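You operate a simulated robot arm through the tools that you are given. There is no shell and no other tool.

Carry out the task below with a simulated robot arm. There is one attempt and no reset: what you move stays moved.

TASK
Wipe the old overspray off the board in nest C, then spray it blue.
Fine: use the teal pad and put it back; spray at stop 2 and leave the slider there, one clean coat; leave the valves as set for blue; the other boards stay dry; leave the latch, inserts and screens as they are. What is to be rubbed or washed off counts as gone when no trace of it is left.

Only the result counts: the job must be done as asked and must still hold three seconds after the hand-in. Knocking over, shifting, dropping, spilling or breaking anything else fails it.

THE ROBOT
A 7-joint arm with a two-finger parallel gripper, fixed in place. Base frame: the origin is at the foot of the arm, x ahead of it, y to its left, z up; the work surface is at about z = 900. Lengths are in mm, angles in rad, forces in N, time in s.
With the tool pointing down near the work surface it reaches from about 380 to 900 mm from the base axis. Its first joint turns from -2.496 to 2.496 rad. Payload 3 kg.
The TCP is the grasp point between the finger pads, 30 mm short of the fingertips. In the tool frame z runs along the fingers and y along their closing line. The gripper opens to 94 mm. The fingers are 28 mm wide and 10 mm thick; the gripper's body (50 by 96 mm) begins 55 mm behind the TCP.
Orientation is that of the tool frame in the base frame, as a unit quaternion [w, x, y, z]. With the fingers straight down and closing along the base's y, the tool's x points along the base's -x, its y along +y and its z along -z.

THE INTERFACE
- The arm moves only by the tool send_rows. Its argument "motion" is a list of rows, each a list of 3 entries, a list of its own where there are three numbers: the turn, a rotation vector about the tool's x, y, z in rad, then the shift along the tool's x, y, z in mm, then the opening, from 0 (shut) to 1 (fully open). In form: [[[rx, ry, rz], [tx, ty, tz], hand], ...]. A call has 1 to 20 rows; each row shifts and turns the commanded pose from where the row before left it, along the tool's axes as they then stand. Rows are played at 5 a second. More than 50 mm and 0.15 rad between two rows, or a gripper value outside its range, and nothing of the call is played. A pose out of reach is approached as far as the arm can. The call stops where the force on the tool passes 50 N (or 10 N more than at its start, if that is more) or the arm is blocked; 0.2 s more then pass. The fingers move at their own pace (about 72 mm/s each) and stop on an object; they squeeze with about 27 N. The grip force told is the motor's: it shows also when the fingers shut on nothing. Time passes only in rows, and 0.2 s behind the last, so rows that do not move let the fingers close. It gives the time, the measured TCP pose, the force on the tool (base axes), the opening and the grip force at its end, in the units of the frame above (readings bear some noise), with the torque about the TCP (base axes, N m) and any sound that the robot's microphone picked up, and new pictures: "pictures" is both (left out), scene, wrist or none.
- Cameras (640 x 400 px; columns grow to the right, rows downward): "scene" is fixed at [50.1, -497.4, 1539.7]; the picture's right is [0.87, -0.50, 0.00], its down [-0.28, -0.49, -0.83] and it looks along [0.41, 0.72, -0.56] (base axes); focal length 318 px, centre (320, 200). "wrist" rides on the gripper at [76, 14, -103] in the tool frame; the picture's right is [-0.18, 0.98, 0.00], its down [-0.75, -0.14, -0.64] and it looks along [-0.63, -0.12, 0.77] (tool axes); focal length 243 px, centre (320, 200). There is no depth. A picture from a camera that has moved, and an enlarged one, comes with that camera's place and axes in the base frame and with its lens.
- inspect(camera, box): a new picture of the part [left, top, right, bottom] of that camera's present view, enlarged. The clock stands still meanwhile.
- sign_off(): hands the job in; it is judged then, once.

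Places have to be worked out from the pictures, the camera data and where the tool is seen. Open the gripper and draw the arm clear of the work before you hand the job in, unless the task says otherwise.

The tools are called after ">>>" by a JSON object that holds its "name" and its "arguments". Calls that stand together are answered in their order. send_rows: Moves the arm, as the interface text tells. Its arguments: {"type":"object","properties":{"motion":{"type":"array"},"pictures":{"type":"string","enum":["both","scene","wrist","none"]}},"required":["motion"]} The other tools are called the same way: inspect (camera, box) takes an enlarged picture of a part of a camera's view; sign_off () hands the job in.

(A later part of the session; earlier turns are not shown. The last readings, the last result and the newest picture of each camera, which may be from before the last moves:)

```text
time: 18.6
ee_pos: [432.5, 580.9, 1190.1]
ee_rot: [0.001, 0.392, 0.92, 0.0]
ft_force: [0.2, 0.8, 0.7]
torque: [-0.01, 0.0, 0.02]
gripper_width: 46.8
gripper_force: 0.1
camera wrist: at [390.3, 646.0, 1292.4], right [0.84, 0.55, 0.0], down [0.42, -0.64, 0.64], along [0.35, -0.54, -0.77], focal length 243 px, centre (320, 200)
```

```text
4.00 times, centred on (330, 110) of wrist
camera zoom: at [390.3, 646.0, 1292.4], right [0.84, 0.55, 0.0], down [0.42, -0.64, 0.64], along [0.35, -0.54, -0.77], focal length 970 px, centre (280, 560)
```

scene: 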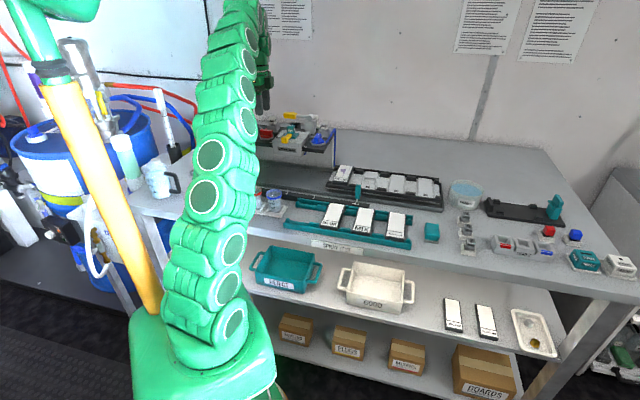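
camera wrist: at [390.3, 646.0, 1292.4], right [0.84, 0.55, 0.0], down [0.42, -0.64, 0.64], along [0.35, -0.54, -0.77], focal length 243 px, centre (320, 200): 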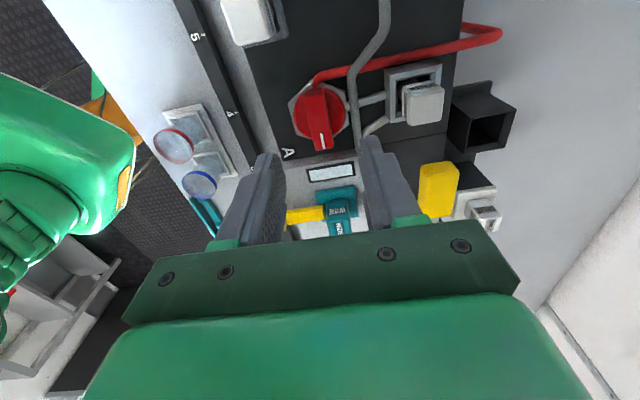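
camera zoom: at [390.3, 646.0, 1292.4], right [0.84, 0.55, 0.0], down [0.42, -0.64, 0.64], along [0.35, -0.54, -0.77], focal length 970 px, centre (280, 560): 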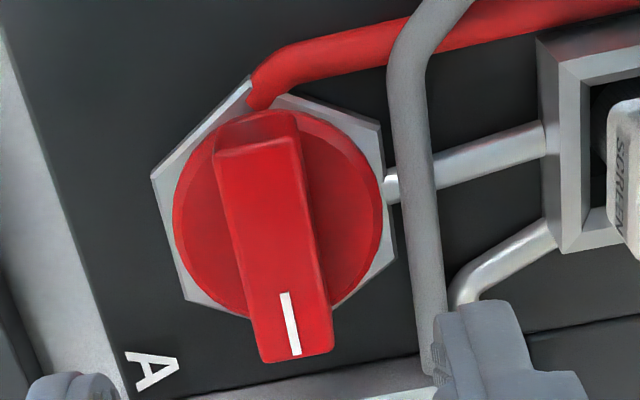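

A is now across its outlet pipe and has turned clockwise to its stop, which should be shut. B is still in line with its pipe, which should be open. I want to check this with a trial squirt onto the bare tray while the sled is at OUT. The lever at about (535, 594, 1135) is too far out for a vertical tool, so I tilt the fingers outward 45° first.

>>> {"name": "send_rows", "arguments": {"motion": [[[-0.13, 0, 0], [0, 0, 0], 0.2], [[-0.13, 0, 0], [0, 0, 0], 0], [[-0.13, 0, 0], [0, 0, 0], 0], [[-0.13, 0, 0], [0, 0, 0], 0], [[-0.13, 0, 0], [0, 0, 0], 0], [[-0.135, 0, 0], [0, 0, 0], 0], [[0, 0, 0], [0, 0, 0], 0]]}}

```text
time: 20.2
ee_pos: [433.4, 579.0, 1188.1]
ee_rot: [0.15, 0.362, 0.85, 0.352]
ft_force: [0.2, 0.6, -0.1]
torque: [-0.02, 0.0, -0.03]
gripper_width: 0.1
gripper_force: 27.2
camera wrist: at [335.6, 590.1, 1271.1], right [0.63, 0.35, 0.7], down [0.12, -0.93, 0.35], along [0.77, -0.14, -0.63], focal length 243 px, centre (320, 200)
```

scene: 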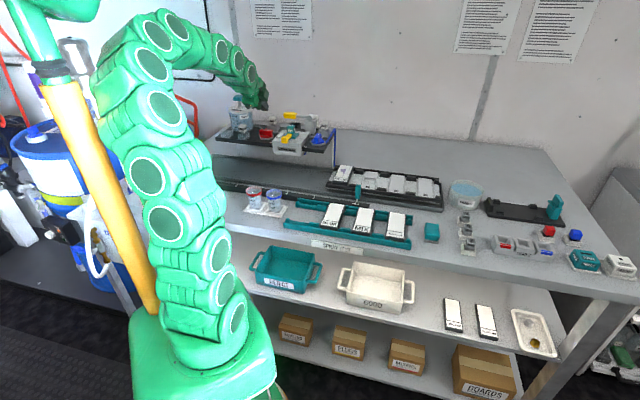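
wrist: 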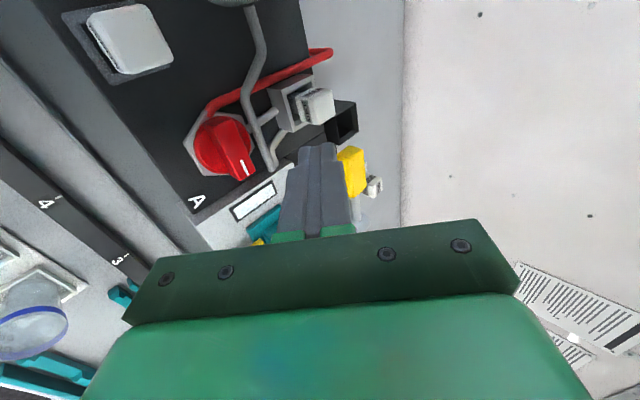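

The tilt worked, and the scene camera now has a clear view of the lever. I zoom in from both cameras to fix its place.

>>> {"name": "inspect", "arguments": {"camera": "scene", "box": [250, 85, 350, 155]}}

>>> {"name": "inspect", "arguments": {"camera": "wrist", "box": [260, 80, 420, 220]}}

```text
5.71 times, centred on (300, 120) of scene
camera zoom: at [50.1, -497.4, 1539.7], right [0.87, -0.5, 0.0], down [-0.28, -0.49, -0.83], along [0.41, 0.72, -0.56], focal length 1814 px, centre (434, 657)
```

zoom: 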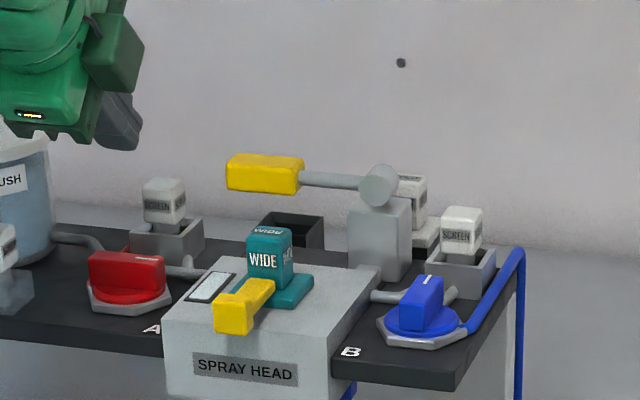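

```text
2.86 times, centred on (340, 150) of wrist
camera zoom: at [335.6, 590.1, 1271.1], right [0.63, 0.35, 0.7], down [0.12, -0.93, 0.35], along [0.77, -0.14, -0.63], focal length 693 px, centre (263, 343)
```

zoom: 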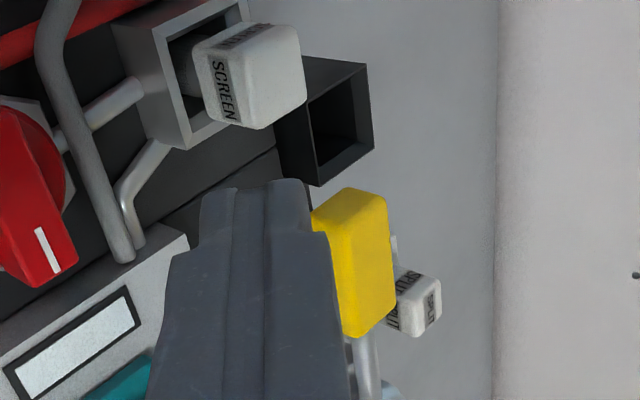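

The handle centre is at about (541, 594, 1128), spanning u −64 to −11 (u along the rail), with its pivot beyond. I move the closed fingertips above its outer half, staying about 18 mm clear.

>>> {"name": "send_rows", "arguments": {"motion": [[[0, 0, 0], [-20, 15.5, 17], 0], [[0, 0, 0], [-19, 15.5, 17], 0], [[0, 0, 0], [-19, 15.5, 16.8], 0], [[0, 0, 0], [0, 0, 0], 0]]}}

>>> {"name": "inspect", "arguments": {"camera": "scene", "box": [250, 85, 350, 155]}}

>>> {"name": "inspect", "arguments": {"camera": "wrist", "box": [240, 80, 400, 240]}}

```text
time: 21.2
ee_pos: [522.6, 582.7, 1183.1]
ee_rot: [0.15, 0.363, 0.85, 0.351]
ft_force: [-0.5, -0.2, 0.0]
torque: [0.01, 0.01, 0.03]
gripper_width: 0.0
gripper_force: 27.1
camera wrist: at [425.9, 595.2, 1266.2], right [0.63, 0.35, 0.69], down [0.12, -0.93, 0.35], along [0.77, -0.14, -0.63], focal length 243 px, centre (320, 200)
```

scene: 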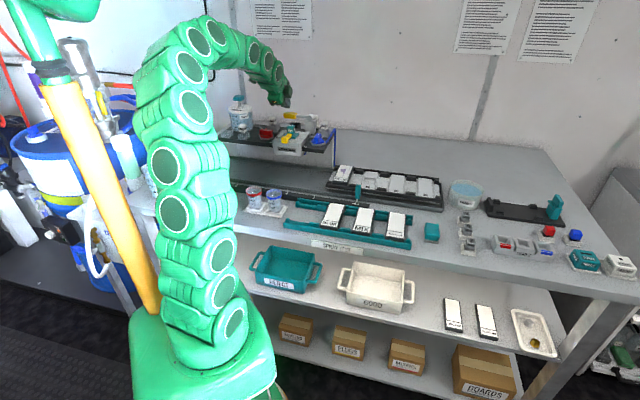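
wrist: 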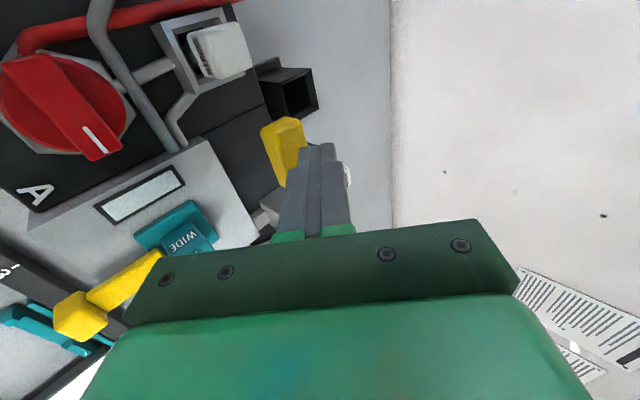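

```text
5.71 times, centred on (300, 120) of scene
camera zoom: at [50.1, -497.4, 1539.7], right [0.87, -0.5, 0.0], down [-0.28, -0.49, -0.83], along [0.41, 0.72, -0.56], focal length 1814 px, centre (434, 657)
```

zoom: 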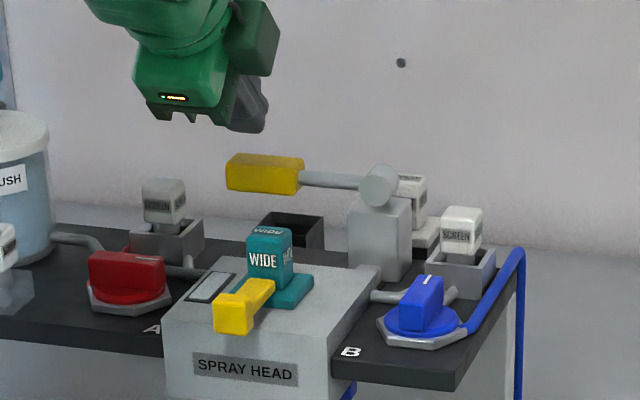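

```text
2.50 times, centred on (320, 160) of wrist
camera zoom: at [425.9, 595.2, 1266.2], right [0.63, 0.35, 0.69], down [0.12, -0.93, 0.35], along [0.77, -0.14, -0.63], focal length 606 px, centre (320, 300)
```

zoom: 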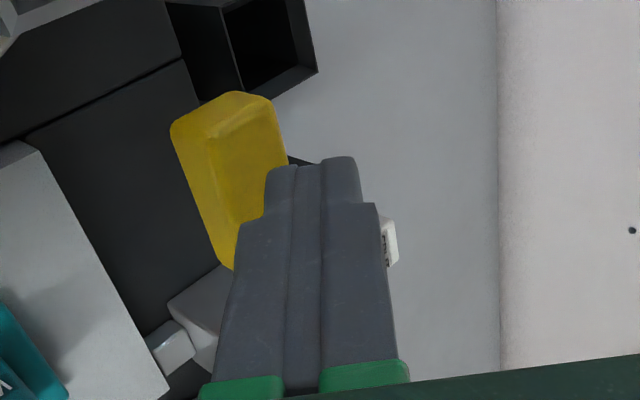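

The fingertip sits at about (538, 597, 1162), right above the handle. I press straight down in small rows for the trial squirt and watch the lever, the force and the sound.

>>> {"name": "send_rows", "arguments": {"motion": [[[0, 0, 0], [0, -7, 7], 0], [[0, 0, 0], [0, -4, 4], 0], [[0, 0, 0], [0, -4, 4], 0], [[0, 0, 0], [0, -4, 4], 0], [[0, 0, 0], [0, 0, 0], 0]]}}

>>> {"name": "inspect", "arguments": {"camera": "scene", "box": [250, 85, 350, 155]}}

```text
time: 22.4
ee_pos: [522.8, 582.6, 1157.1]
ee_rot: [0.151, 0.362, 0.85, 0.352]
ft_force: [-0.2, 0.5, 1.5]
torque: [0.02, -0.04, -0.01]
gripper_width: 0.0
gripper_force: 26.7
camera wrist: at [425.4, 595.0, 1240.6], right [0.63, 0.35, 0.69], down [0.12, -0.93, 0.35], along [0.77, -0.14, -0.63], focal length 243 px, centre (320, 200)
```

scene: 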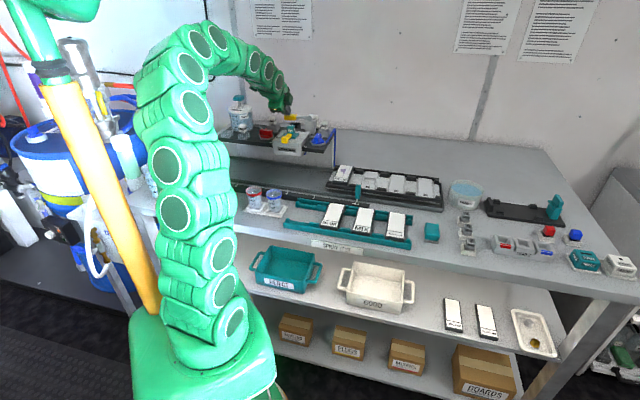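
wrist: 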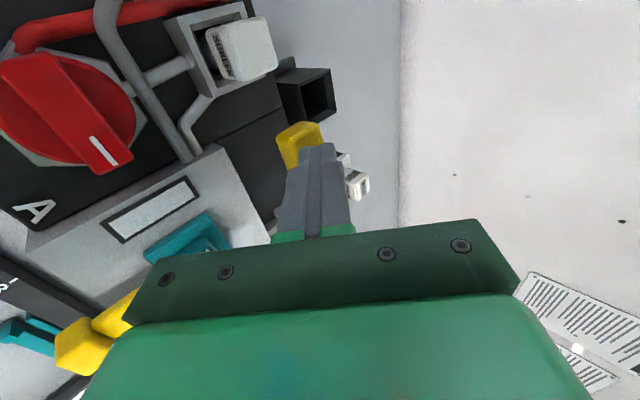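

```text
5.71 times, centred on (300, 120) of scene
camera zoom: at [50.1, -497.4, 1539.7], right [0.87, -0.5, 0.0], down [-0.28, -0.49, -0.83], along [0.41, 0.72, -0.56], focal length 1814 px, centre (434, 657)
```

zoom: 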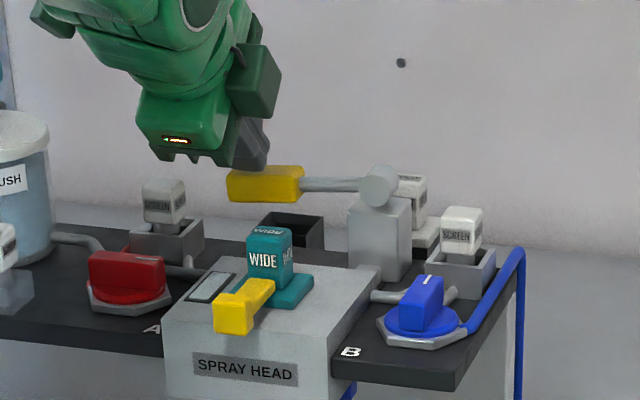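

The lever gives easily: it has moved about 5 mm at 1.5 N. I press on.

>>> {"name": "send_rows", "arguments": {"motion": [[[0, 0, 0], [0, -6, 6], 0], [[0, 0, 0], [0, -6, 6], 0], [[0, 0, 0], [0, -6, 6], 0], [[0, 0, 0], [0, 0, 0], 0]]}}

>>> {"name": "inspect", "arguments": {"camera": "scene", "box": [250, 85, 350, 155]}}

>>> {"name": "inspect", "arguments": {"camera": "scene", "box": [210, 130, 370, 230]}}

```text
time: 23.4
ee_pos: [524.3, 584.5, 1132.4]
ee_rot: [0.15, 0.362, 0.851, 0.351]
ft_force: [-1.0, -2.0, 4.1]
torque: [-0.05, -0.03, -0.01]
gripper_width: 0.1
gripper_force: 27.0
camera wrist: at [426.6, 596.3, 1215.0], right [0.63, 0.35, 0.69], down [0.12, -0.93, 0.35], along [0.77, -0.14, -0.63], focal length 243 px, centre (320, 200)
```

scene: 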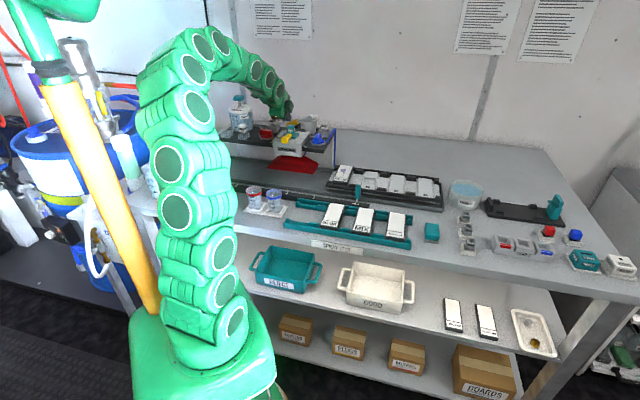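
wrist: 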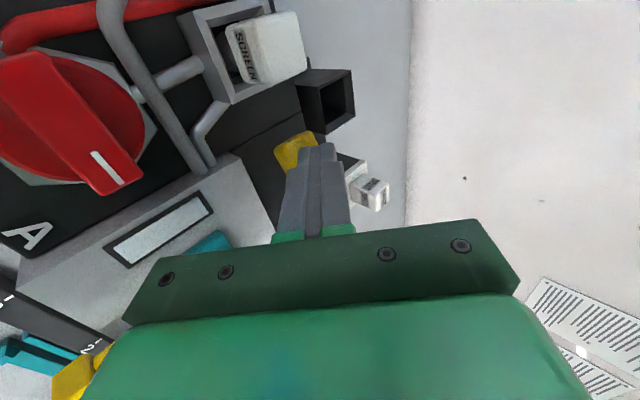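

```text
5.71 times, centred on (300, 120) of scene
camera zoom: at [50.1, -497.4, 1539.7], right [0.87, -0.5, 0.0], down [-0.28, -0.49, -0.83], along [0.41, 0.72, -0.56], focal length 1814 px, centre (434, 657)
```

zoom: 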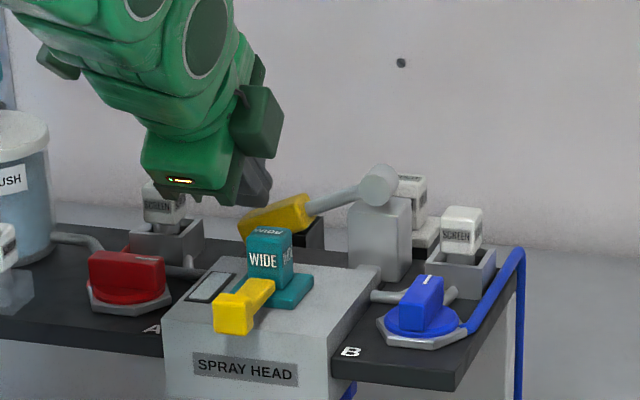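

```text
4.00 times, centred on (290, 180) of scene
camera zoom: at [50.1, -497.4, 1539.7], right [0.87, -0.5, 0.0], down [-0.28, -0.49, -0.83], along [0.41, 0.72, -0.56], focal length 1270 px, centre (440, 280)
```

zoom: 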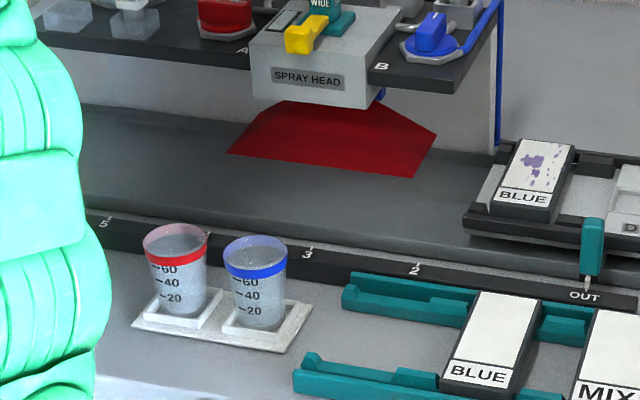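

The spray fan is red, so this position of valve A is open and the starting position was shut. It's good this went onto the bare tray. I release the lever at once.

>>> {"name": "send_rows", "arguments": {"motion": [[[0, 0, 0], [0, 14, -14], 0], [[0, 0, 0], [0, 14, -14], 0], [[0, 0, 0], [0, 14, -14], 0], [[0, 0, 0], [0, 0, 0], 0]]}}

>>> {"name": "inspect", "arguments": {"camera": "scene", "box": [250, 85, 350, 155]}}

>>> {"name": "inspect", "arguments": {"camera": "scene", "box": [210, 130, 370, 230]}}

>>> {"name": "inspect", "arguments": {"camera": "scene", "box": [260, 118, 308, 148]}}

```text
time: 24.4
ee_pos: [525.5, 584.3, 1191.0]
ee_rot: [0.15, 0.362, 0.85, 0.353]
ft_force: [0.2, 0.0, -0.3]
torque: [0.0, -0.01, -0.01]
gripper_width: 0.0
gripper_force: 27.1
camera wrist: at [427.8, 596.1, 1273.7], right [0.63, 0.35, 0.69], down [0.12, -0.93, 0.35], along [0.77, -0.14, -0.63], focal length 243 px, centre (320, 200)
```

scene: 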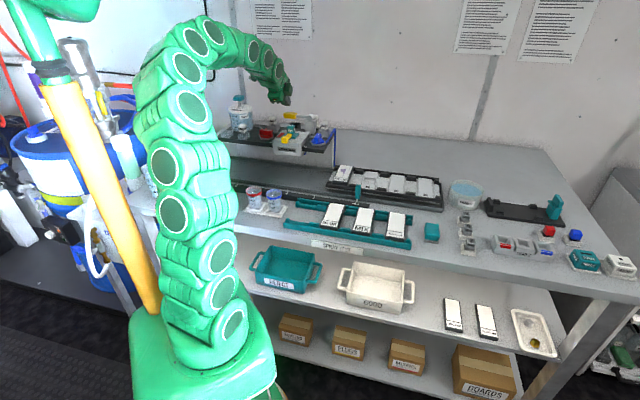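
wrist: 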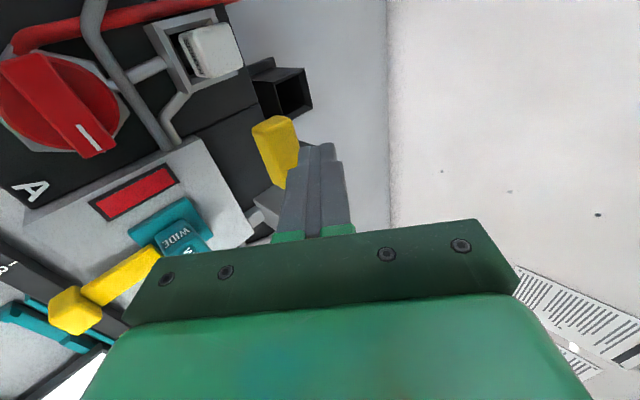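

```text
5.71 times, centred on (300, 120) of scene
camera zoom: at [50.1, -497.4, 1539.7], right [0.87, -0.5, 0.0], down [-0.28, -0.49, -0.83], along [0.41, 0.72, -0.56], focal length 1814 px, centre (434, 657)
```

zoom: 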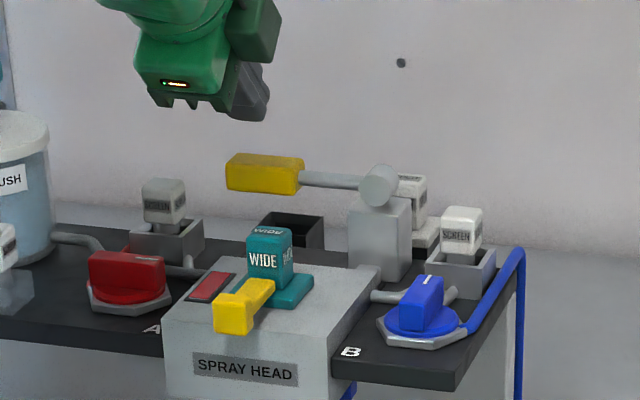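

```text
4.00 times, centred on (290, 180) of scene
camera zoom: at [50.1, -497.4, 1539.7], right [0.87, -0.5, 0.0], down [-0.28, -0.49, -0.83], along [0.41, 0.72, -0.56], focal length 1270 px, centre (440, 280)
```

zoom: 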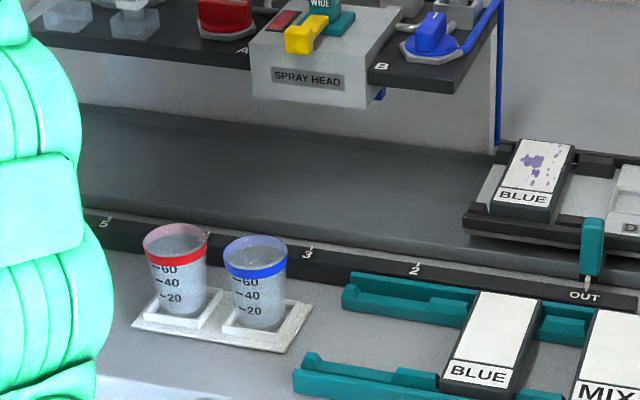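

```text
13.33 times, centred on (284, 133) of scene
camera zoom: at [50.1, -497.4, 1539.7], right [0.87, -0.5, 0.0], down [-0.28, -0.49, -0.83], along [0.41, 0.72, -0.56], focal length 4233 px, centre (800, 1093)
```

zoom: 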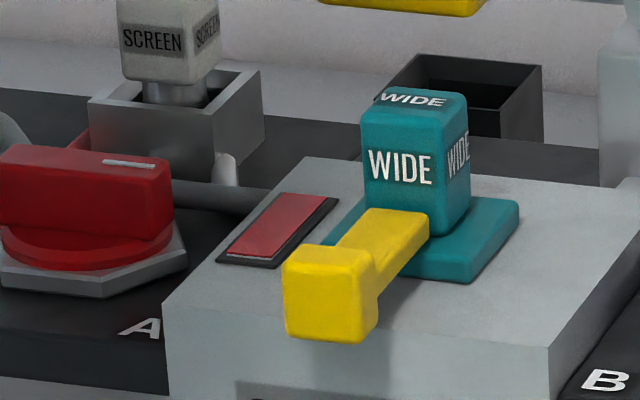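

The fan stopped and nothing was left on the tray, but the head's window is now red, so the head must be flushed before spraying blue. I retreat, straighten the tool over knob A, and will turn A back to shut.

>>> {"name": "send_rows", "arguments": {"motion": [[[0, 0, 0], [20, -15.5, -17], 0], [[0, 0, 0], [20, -15.5, -17], 0], [[0, 0, 0], [20, -15.5, -17], 0], [[0.13, 0, 0], [0, 0, 0], 0.2], [[0.13, 0, 0], [0, 0, 0], 0.3], [[0.13, 0, 0], [0, 0, 0], 0.45], [[0.13, 0, 0], [0, 0, 0], 0.45], [[0.13, 0, 0], [0, 0, 0], 0.45], [[0.135, 0, 0], [0, 0, 0], 0.45], [[0, 0, 0], [0, 0, 0], 0.45]], "pictures": "wrist"}}

```text
time: 26.6
ee_pos: [431.0, 579.0, 1195.0]
ee_rot: [0.001, 0.393, 0.92, -0.002]
ft_force: [0.3, 0.4, -0.5]
torque: [-0.02, -0.03, 0.02]
gripper_width: 42.2
gripper_force: 0.0
camera wrist: at [390.3, 644.0, 1297.9], right [0.84, 0.55, 0.0], down [0.42, -0.64, 0.64], along [0.35, -0.54, -0.77], focal length 243 px, centre (320, 200)
```

wrist: 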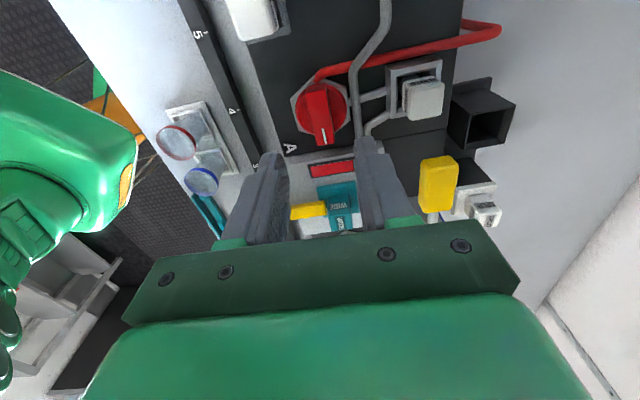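

I line up on A's axis (about 436, 577), descend around the bar and grip it.

>>> {"name": "send_rows", "arguments": {"motion": [[[0, 0, 0], [-4.2, 2.8, 0], 0.45], [[0, 0, 0], [0, 0, 40], 0.45], [[0, 0, 0], [0, 0, 30], 0.45], [[0, 0, 0], [0, 0, 13], 0.45], [[0, 0, 0], [0, 0, 0], 0.25], [[0, 0, 0], [0, 0, 0], 0], [[0, 0, 0], [0, 0, 0], 0], [[0, 0, 0], [0, 0, 0], 0]], "pictures": "wrist"}}

```text
time: 28.3
ee_pos: [434.1, 577.2, 1110.3]
ee_rot: [0.0, 0.391, 0.921, -0.003]
ft_force: [-8.0, -16.2, 7.9]
torque: [0.42, 0.24, 0.97]
gripper_width: 16.9
gripper_force: 44.8
stopped in row 8: the force on the tool passed its limit at 52 N (the readings are from after the stop); the commanded pose is now the measured one
camera wrist: at [392.2, 642.7, 1213.2], right [0.84, 0.55, -0.01], down [0.42, -0.64, 0.64], along [0.35, -0.54, -0.77], focal length 243 px, centre (320, 200)
```

wrist: 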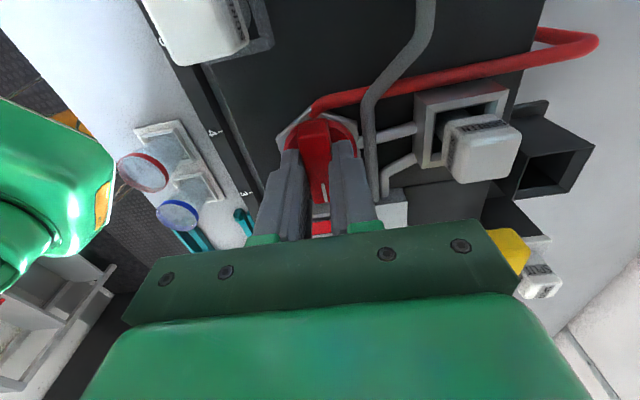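

Gripped. I now turn A back counter-clockwise, following the side load as before.

>>> {"name": "send_rows", "arguments": {"motion": [[[0, 0, -0.12], [0, -0.5, 0], 0], [[0, 0, -0.12], [0, 0, 0], 0], [[0, 0, -0.12], [0, 0, 0], 0], [[0, 0, 0], [0, 0, 0], 0]], "pictures": "none"}}

```text
time: 29.3
ee_pos: [433.3, 576.3, 1110.0]
ee_rot: [-0.002, 0.22, 0.976, -0.003]
ft_force: [-27.8, -34.0, 10.1]
torque: [-0.93, -0.52, -0.02]
gripper_width: 17.0
gripper_force: 45.3
```

>>> {"name": "send_rows", "arguments": {"motion": [[[0, 0, 0], [0.7, -1.5, 0], 0], [[0, 0, 0], [0, -1.3, 0], 0], [[0, 0, -0.12], [0, 0, 0], 0], [[0, 0, -0.12], [0, 0, 0], 0], [[0, 0, 0], [0, 0, 0], 0]], "pictures": "none"}}

```text
time: 30.5
ee_pos: [433.6, 576.1, 1109.7]
ee_rot: [0.0, 0.1, 0.995, 0.0]
ft_force: [27.8, 33.1, 23.9]
torque: [0.97, -0.17, 0.06]
gripper_width: 16.9
gripper_force: 45.2
```

>>> {"name": "send_rows", "arguments": {"motion": [[[0, 0, 0], [-1.0, 1.3, -1.0], 0], [[0, 0, 0], [0, 1.2, 0], 0], [[0, 0, 0], [0, 0, 0], 0]], "pictures": "none"}}

```text
time: 31.3
ee_pos: [433.5, 577.1, 1111.2]
ee_rot: [-0.002, 0.102, 0.995, -0.004]
ft_force: [-12.8, -17.6, 16.9]
torque: [-0.2, -0.58, -0.04]
gripper_width: 17.3
gripper_force: 45.0
```

>>> {"name": "send_rows", "arguments": {"motion": [[[0, 0, -0.12], [0, -0.6, -0.5], 0], [[0, 0, -0.12], [0, 0, 0], 0], [[0, 0, -0.12], [0, 0, 0], 0], [[0, 0, 0], [0, 0, 0], 0]], "pictures": "none"}}

```text
time: 32.3
ee_pos: [433.3, 575.1, 1110.3]
ee_rot: [-0.002, -0.079, 0.997, -0.003]
ft_force: [-20.3, -36.2, -9.8]
torque: [-0.36, -0.06, -0.04]
gripper_width: 16.7
gripper_force: 44.9
```

>>> {"name": "send_rows", "arguments": {"motion": [[[0, 0, 0], [1.0, -2.0, 0], 0], [[0, 0, -0.12], [0, 0, 0], 0], [[0, 0, -0.12], [0, 0, 0], 0], [[0, 0, 0], [0, 0, 0], 0]], "pictures": "none"}}

```text
time: 33.3
ee_pos: [432.7, 575.3, 1110.3]
ee_rot: [-0.001, -0.197, 0.98, -0.001]
ft_force: [14.3, 30.1, -25.6]
torque: [0.72, -0.33, 0.03]
gripper_width: 17.1
gripper_force: 45.6
```

>>> {"name": "send_rows", "arguments": {"motion": [[[0, 0, 0], [-0.7, 1.0, 0.8], 0], [[0, 0, -0.12], [0, 0, 0], 0], [[0, 0, -0.12], [0, 0, 0], 0], [[0, 0, 0], [0, 0, 0], 0]], "pictures": "none"}}

```text
time: 34.3
ee_pos: [433.5, 575.5, 1111.9]
ee_rot: [-0.001, -0.314, 0.949, -0.001]
ft_force: [5.6, -18.5, 1.3]
torque: [-0.85, 0.57, -0.05]
gripper_width: 17.0
gripper_force: 44.4
```

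>>> {"name": "send_rows", "arguments": {"motion": [[[0, 0, 0], [0, -0.8, 0], 0], [[0, 0, -0.09], [0, 0, 0], 0], [[0, 0, -0.08], [0, 0, 0], 0], [[0, 0, 0], [0, 0, 0], 0]], "pictures": "none"}}

```text
time: 35.3
ee_pos: [433.9, 575.7, 1110.7]
ee_rot: [-0.002, -0.392, 0.92, -0.001]
ft_force: [5.7, -8.8, 10.0]
torque: [-0.06, -0.17, -1.13]
gripper_width: 17.0
gripper_force: 45.3
```

A torque of −1.13 N·m means A is back at its shut stop. I open, lift, and look at the valve and the flush bottle.

>>> {"name": "send_rows", "arguments": {"motion": [[[0, 0, 0.02], [0, 0, 0], 0.3], [[0, 0, 0], [0, 0, 0], 0.35], [[0, 0, 0], [0, 0, -15], 0.4], [[0, 0, 0], [0, 0, -35], 0.4], [[0, 0, 0], [0, 0, -35], 0.4], [[0, 0, 0], [0, 0, 0], 0.4]]}}

>>> {"name": "inspect", "arguments": {"camera": "wrist", "box": [200, 80, 440, 230]}}

>>> {"name": "inspect", "arguments": {"camera": "scene", "box": [210, 80, 350, 160]}}

>>> {"name": "inspect", "arguments": {"camera": "wrist", "box": [400, 60, 640, 320]}}

```text
time: 36.7
ee_pos: [433.8, 574.5, 1196.0]
ee_rot: [-0.002, -0.382, 0.924, -0.002]
ft_force: [-0.7, 0.4, -0.6]
torque: [0.01, 0.02, -0.03]
gripper_width: 37.6
gripper_force: 0.1
camera wrist: at [370.0, 531.7, 1298.9], right [-0.57, 0.82, 0.0], down [0.63, 0.44, 0.64], along [0.53, 0.36, -0.77], focal length 243 px, centre (320, 200)
```

scene: 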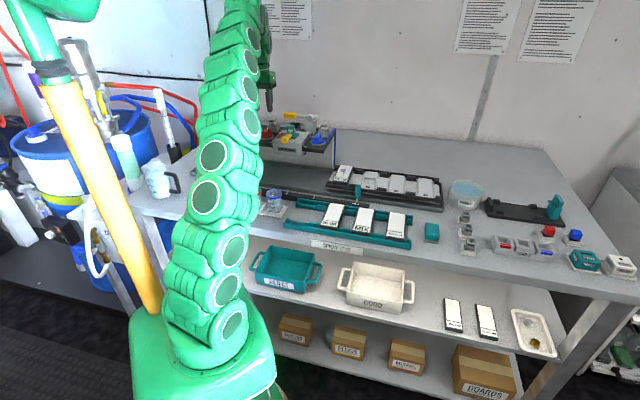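
wrist: 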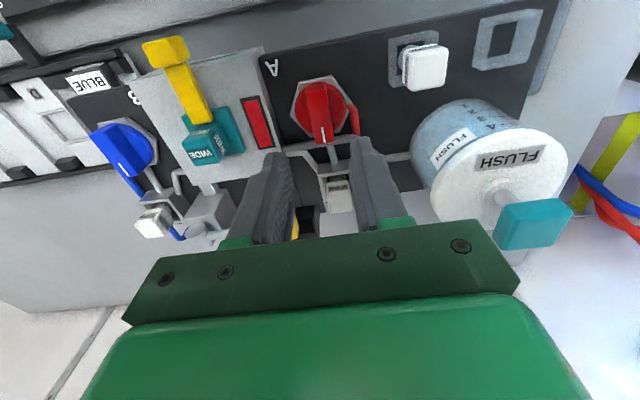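

```text
2.67 times, centred on (320, 155) of wrist
camera zoom: at [370.0, 531.7, 1298.9], right [-0.57, 0.82, 0.0], down [0.63, 0.44, 0.64], along [0.53, 0.36, -0.77], focal length 647 px, centre (320, 320)
```

zoom: 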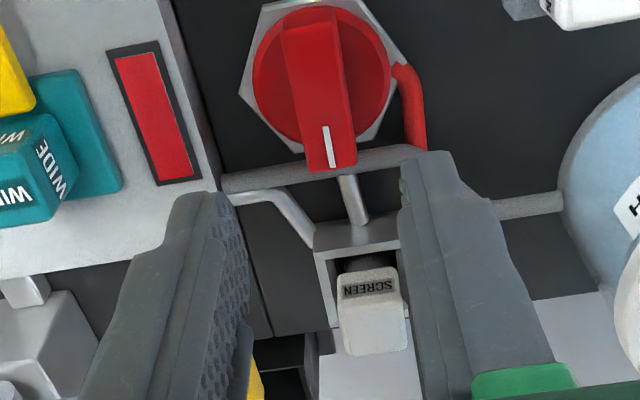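

```text
4.57 times, centred on (280, 120) of scene
camera zoom: at [50.1, -497.4, 1539.7], right [0.87, -0.5, 0.0], down [-0.28, -0.49, -0.83], along [0.41, 0.72, -0.56], focal length 1451 px, centre (503, 566)
```

zoom: 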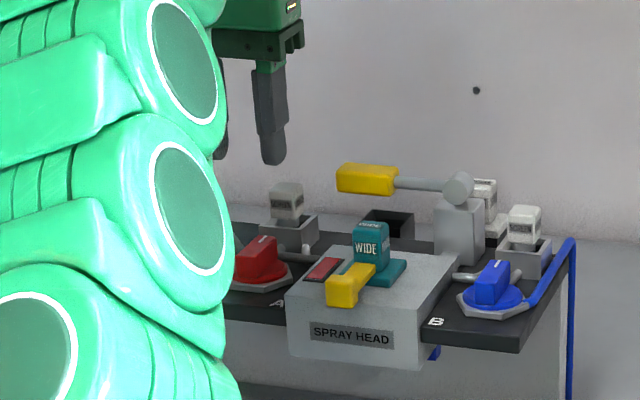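

```text
1.54 times, centred on (520, 190) of wrist
camera zoom: at [370.0, 531.7, 1298.9], right [-0.57, 0.82, 0.0], down [0.63, 0.44, 0.64], along [0.53, 0.36, -0.77], focal length 373 px, centre (12, 215)
```

zoom: 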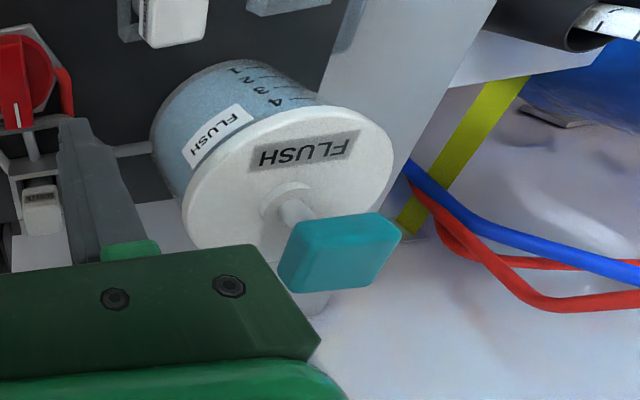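

A is back at its starting, shut position and the window shows red residue. The flush plunger's teal knob is at about (385, 714), with its top near z 1194 and the lid about 20 mm below the knob. I tilt the closed fingers outward again and move above the knob.

>>> {"name": "send_rows", "arguments": {"motion": [[[0, -0.13, 0], [0, 0, 0], 0.1], [[0, -0.13, 0], [0, 0, 0], 0], [[0, -0.13, 0], [0, 0, 0], 0], [[0, -0.13, 0], [0, 0, 0], 0], [[0, -0.13, 0], [0, 0, 0], 0], [[0, -0.135, 0], [0, 0, 0], 0], [[0, 0, 0], [-17.3, 0, -17.3], 0], [[0, 0, 0], [-17.3, 0, -17.3], 0], [[0, 0, 0], [0, 0, 0], 0]]}}

```text
time: 38.7
ee_pos: [435.1, 574.8, 1243.9]
ee_rot: [0.352, -0.354, 0.854, 0.145]
ft_force: [-0.2, -0.7, 0.8]
torque: [0.0, 0.0, -0.01]
gripper_width: 0.2
gripper_force: 27.3
camera wrist: at [336.0, 495.6, 1264.6], right [-0.6, 0.79, 0.13], down [0.16, -0.04, 0.99], along [0.78, 0.62, -0.1], focal length 243 px, centre (320, 200)
```

scene: 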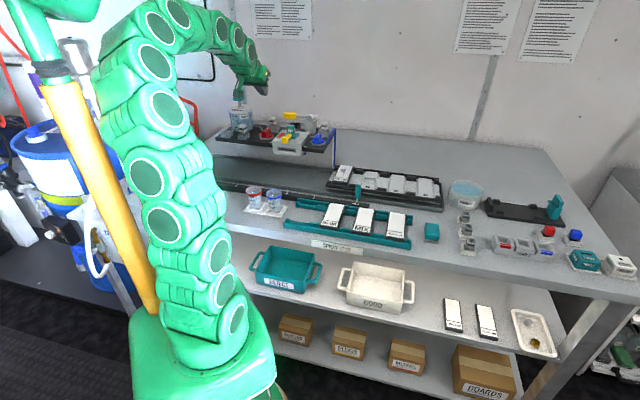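
wrist: 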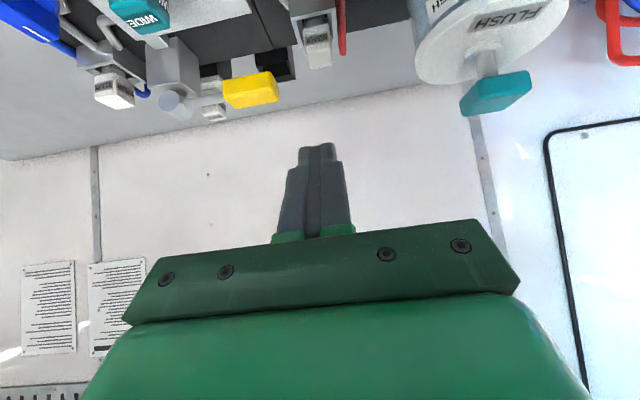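

From this view the knob centre comes out at (385, 711, 1186), which agrees. I slide over to it, staying above its top.

>>> {"name": "send_rows", "arguments": {"motion": [[[0, 0, 0], [-9.2, 33.1, 9.2], 0], [[0, 0, 0], [-9.2, 33.1, 9.2], 0], [[0, 0, 0], [-9.2, 33.1, 9.2], 0], [[0, 0, 0], [-9.2, 33.1, 9.2], 0], [[0, 0, 0], [0, 0, 0], 0]]}}

>>> {"name": "inspect", "arguments": {"camera": "scene", "box": [200, 60, 300, 150]}}

>>> {"name": "inspect", "arguments": {"camera": "wrist", "box": [220, 20, 420, 240]}}

```text
time: 39.9
ee_pos: [376.0, 706.4, 1247.2]
ee_rot: [0.35, -0.355, 0.854, 0.146]
ft_force: [0.8, 0.9, 0.2]
torque: [-0.03, 0.0, -0.03]
gripper_width: 0.1
gripper_force: 27.4
camera wrist: at [277.3, 627.0, 1266.5], right [-0.6, 0.79, 0.13], down [0.16, -0.04, 0.99], along [0.78, 0.62, -0.1], focal length 243 px, centre (320, 200)
```

scene: 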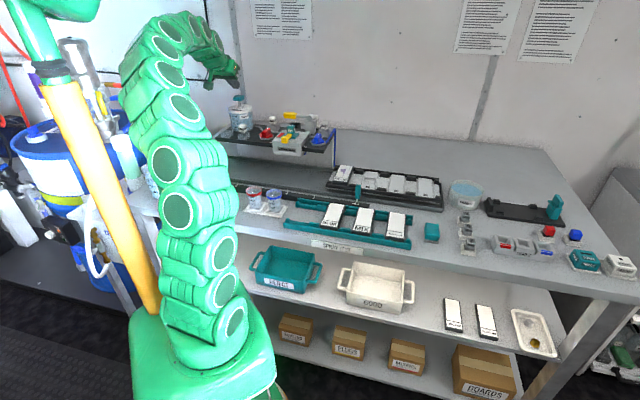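
wrist: 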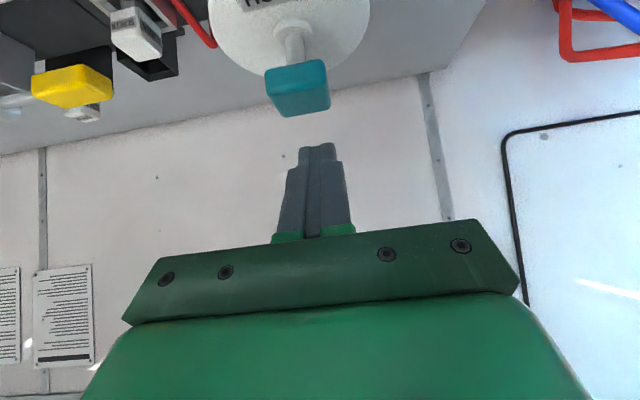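

```text
4.44 times, centred on (250, 105) of scene
camera zoom: at [50.1, -497.4, 1539.7], right [0.87, -0.5, 0.0], down [-0.28, -0.49, -0.83], along [0.41, 0.72, -0.56], focal length 1411 px, centre (631, 622)
```

zoom: 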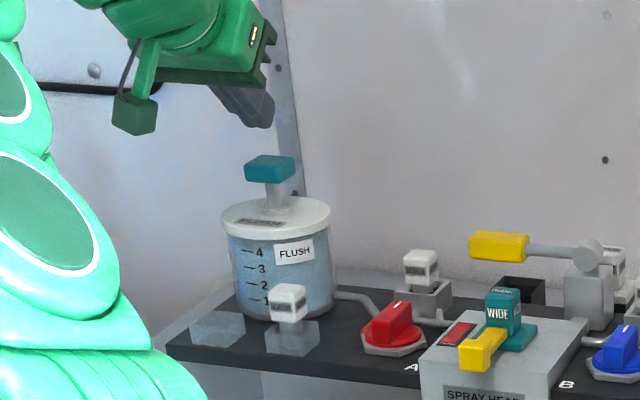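

```text
1.82 times, centred on (320, 130) of wrist
camera zoom: at [277.3, 627.0, 1266.5], right [-0.6, 0.79, 0.13], down [0.16, -0.04, 0.99], along [0.78, 0.62, -0.1], focal length 441 px, centre (320, 327)
```

zoom: 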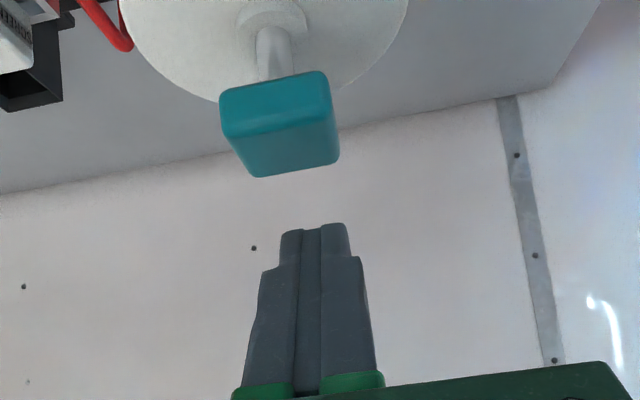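

The fingertip is right above the teal knob. I press the plunger straight down: first up to contact, then through its roughly 20 mm stroke.

>>> {"name": "send_rows", "arguments": {"motion": [[[0, 0, 0], [7, 0, 7], 0], [[0, 0, 0], [7, 0, 7], 0], [[0, 0, 0], [3.5, 0, 3.5], 0], [[0, 0, 0], [3.5, 0, 3.5], 0], [[0, 0, 0], [0, 0, 0], 0]], "pictures": "none"}}

>>> {"name": "inspect", "arguments": {"camera": "scene", "box": [200, 60, 300, 150]}}

```text
time: 41.1
ee_pos: [375.5, 707.0, 1216.0]
ee_rot: [0.351, -0.355, 0.854, 0.145]
ft_force: [0.3, 1.7, 3.0]
torque: [0.09, -0.02, 0.01]
gripper_width: 0.1
gripper_force: 27.1
```

```text
4.44 times, centred on (250, 105) of scene
camera zoom: at [50.1, -497.4, 1539.7], right [0.87, -0.5, 0.0], down [-0.28, -0.49, -0.83], along [0.41, 0.72, -0.56], focal length 1411 px, centre (631, 622)
```

zoom: 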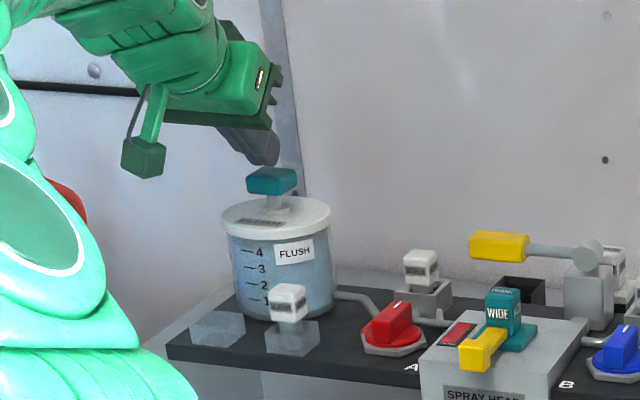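

The plunger gives: about 9 mm down at 3 N. I push it to the bottom of its stroke.

>>> {"name": "send_rows", "arguments": {"motion": [[[0, 0, 0], [3.5, 0, 3.5], 0], [[0, 0, 0], [3.5, 0, 3.5], 0], [[0, 0, 0], [3.5, 0, 3.5], 0], [[0, 0, 0], [0, 0, 0], 0]]}}

>>> {"name": "inspect", "arguments": {"camera": "scene", "box": [200, 60, 300, 150]}}

>>> {"name": "inspect", "arguments": {"camera": "scene", "box": [210, 110, 370, 210]}}

```text
time: 42.1
ee_pos: [375.8, 707.1, 1201.7]
ee_rot: [0.353, -0.354, 0.854, 0.146]
ft_force: [-4.6, -2.2, 29.3]
torque: [0.22, -0.08, 0.02]
gripper_width: 0.0
gripper_force: 26.7
heard: click
camera wrist: at [277.5, 626.4, 1220.8], right [-0.6, 0.79, 0.13], down [0.16, -0.04, 0.99], along [0.78, 0.62, -0.1], focal length 243 px, centre (320, 200)
```

scene: 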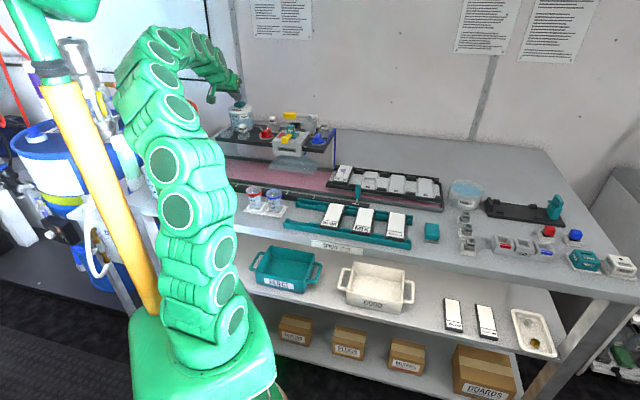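
wrist: 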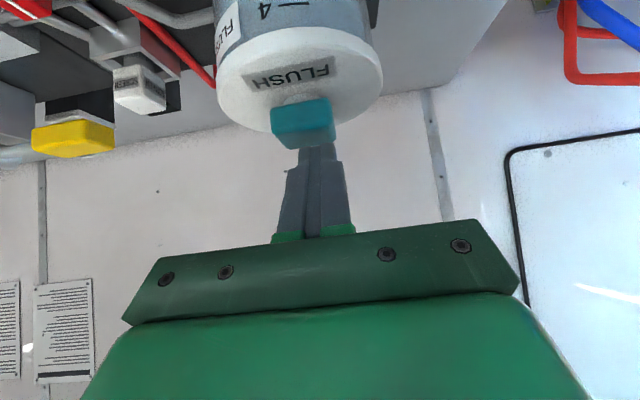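

```text
4.44 times, centred on (250, 105) of scene
camera zoom: at [50.1, -497.4, 1539.7], right [0.87, -0.5, 0.0], down [-0.28, -0.49, -0.83], along [0.41, 0.72, -0.56], focal length 1411 px, centre (631, 622)
```

zoom: 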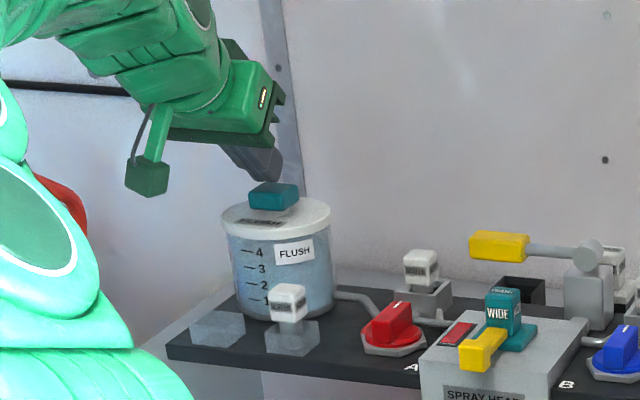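

```text
4.00 times, centred on (290, 160) of scene
camera zoom: at [50.1, -497.4, 1539.7], right [0.87, -0.5, 0.0], down [-0.28, -0.49, -0.83], along [0.41, 0.72, -0.56], focal length 1270 px, centre (440, 360)
```

zoom: 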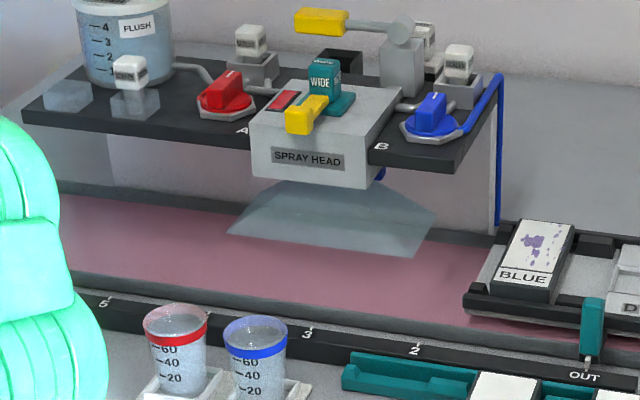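

The stroke clicked: water fans out of the head and the catch tray shows a pink rinse film. I release the plunger and check the window.

>>> {"name": "send_rows", "arguments": {"motion": [[[0, 0, 0], [-7, 0, -7], 0], [[0, 0, 0], [-10, 0, -10], 0], [[0, 0, 0], [-10, 0, -10], 0], [[0, 0, 0], [-5, 0, -5], 0], [[0, 0, 0], [0, 0, 0], 0]]}}

>>> {"name": "inspect", "arguments": {"camera": "scene", "box": [200, 60, 360, 200]}}

>>> {"name": "inspect", "arguments": {"camera": "scene", "box": [260, 118, 308, 148]}}

```text
time: 43.3
ee_pos: [377.8, 705.2, 1245.6]
ee_rot: [0.352, -0.355, 0.854, 0.145]
ft_force: [-0.8, 0.2, -0.5]
torque: [-0.02, -0.02, 0.0]
gripper_width: 0.0
gripper_force: 27.1
camera wrist: at [278.7, 626.7, 1265.4], right [-0.6, 0.79, 0.13], down [0.16, -0.04, 0.99], along [0.78, 0.62, -0.1], focal length 243 px, centre (320, 200)
```

scene: 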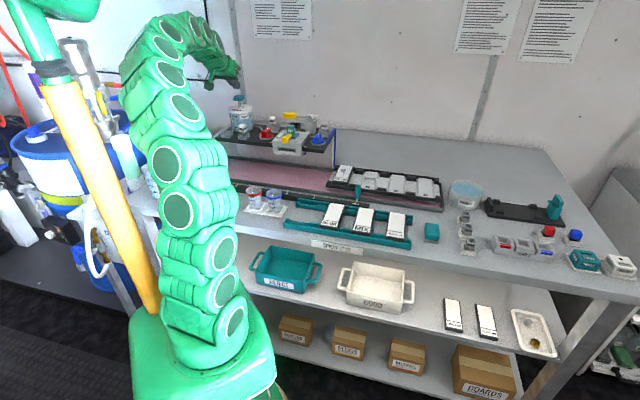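
wrist: 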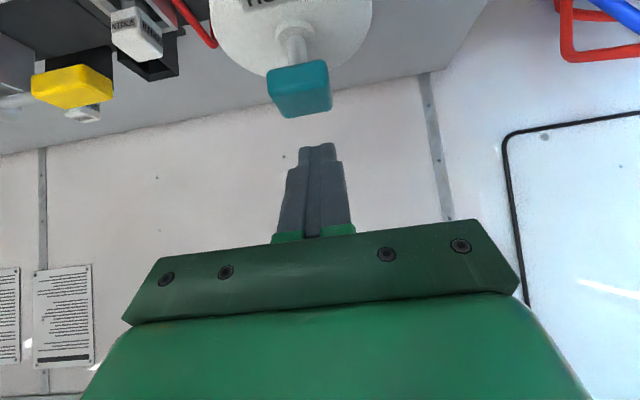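

```text
2.86 times, centred on (280, 130) of scene
camera zoom: at [50.1, -497.4, 1539.7], right [0.87, -0.5, 0.0], down [-0.28, -0.49, -0.83], along [0.41, 0.72, -0.56], focal length 907 px, centre (434, 400)
```

zoom: 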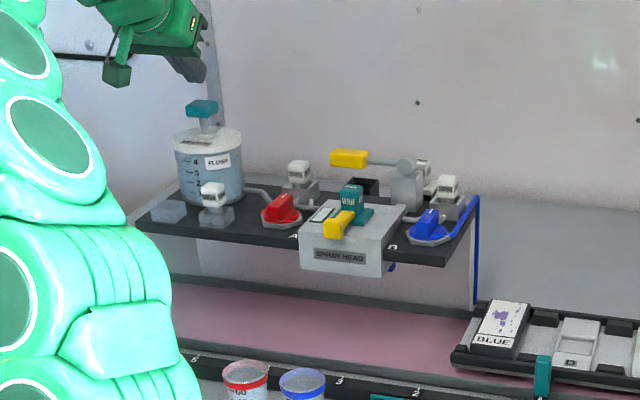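

```text
13.33 times, centred on (284, 133) of scene
camera zoom: at [50.1, -497.4, 1539.7], right [0.87, -0.5, 0.0], down [-0.28, -0.49, -0.83], along [0.41, 0.72, -0.56], focal length 4233 px, centre (800, 1093)
```

zoom: 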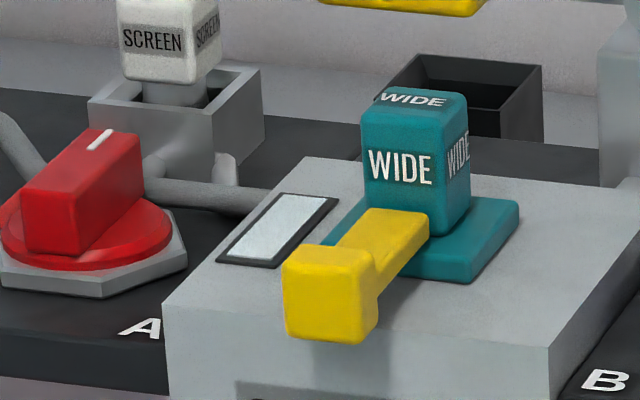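

The window is clear again after one flush stroke. Next comes valve B: I go back over the head at height, straighten the tool, and hover above knob B, expected near (576, 435).

>>> {"name": "send_rows", "arguments": {"motion": [[[0, 0, 0], [9.2, -33.1, -9.2], 0], [[0, 0, 0], [9.2, -33.1, -9.2], 0], [[0, 0, 0], [9.2, -33.1, -9.2], 0], [[0, 0, 0], [9.2, -33.1, -9.2], 0], [[0, 0, 0], [0, -40, 0], 0], [[0, 0, 0], [0, -40, 0], 0], [[0, 0, 0], [0, -40, 0], 0], [[0, 0, 0], [0, -40, 0], 0], [[0, 0, 0], [0, -39, 0], 0], [[0, 0, 0], [17.3, 0, 17.3], 0], [[0, 0, 0], [17.3, 0, 17.3], 0], [[0, 0.13, 0], [0, 0, 0], 0.2], [[0, 0.13, 0], [0, 0, 0], 0.3], [[0, 0.13, 0], [0, 0, 0], 0.45], [[0, 0.13, 0], [0, 0, 0], 0.45], [[0, 0.13, 0], [0, 0, 0], 0.45], [[0, 0.135, 0], [0, 0, 0], 0.45], [[0, 0, 0], [0, 0, 0], 0.45]]}}

>>> {"name": "inspect", "arguments": {"camera": "wrist", "box": [240, 80, 400, 240]}}

```text
time: 47.1
ee_pos: [575.3, 433.9, 1197.1]
ee_rot: [-0.004, -0.383, 0.924, -0.001]
ft_force: [-0.3, -0.8, -0.5]
torque: [0.02, -0.03, -0.02]
gripper_width: 42.3
gripper_force: 0.0
camera wrist: at [511.2, 390.4, 1300.3], right [-0.57, 0.82, 0.0], down [0.63, 0.44, 0.64], along [0.53, 0.36, -0.77], focal length 243 px, centre (320, 200)
```

scene: 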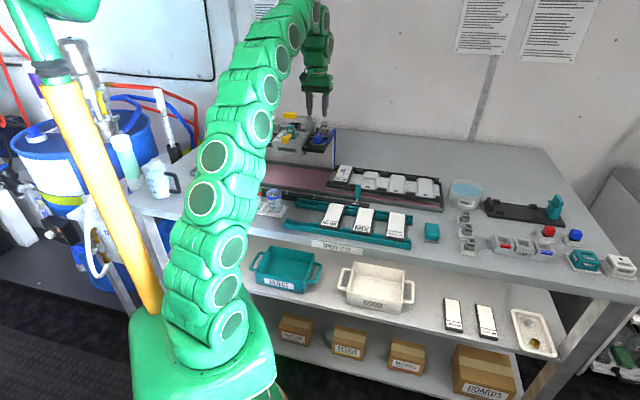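
wrist: 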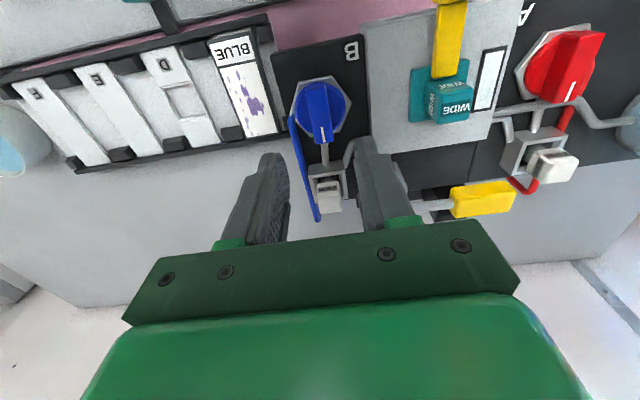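

```text
2.50 times, centred on (320, 160) of wrist
camera zoom: at [511.2, 390.4, 1300.3], right [-0.57, 0.82, 0.0], down [0.63, 0.44, 0.64], along [0.53, 0.36, -0.77], focal length 606 px, centre (320, 300)
```

zoom: 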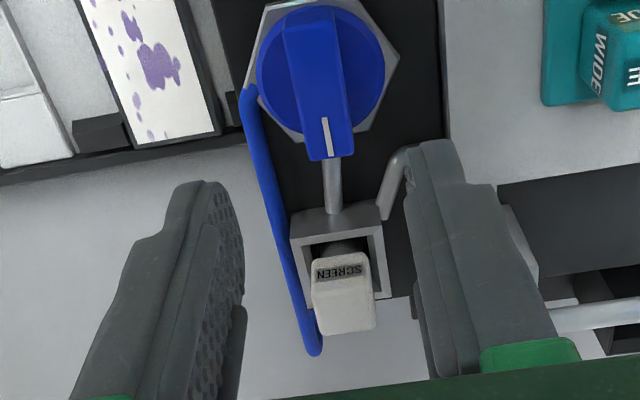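

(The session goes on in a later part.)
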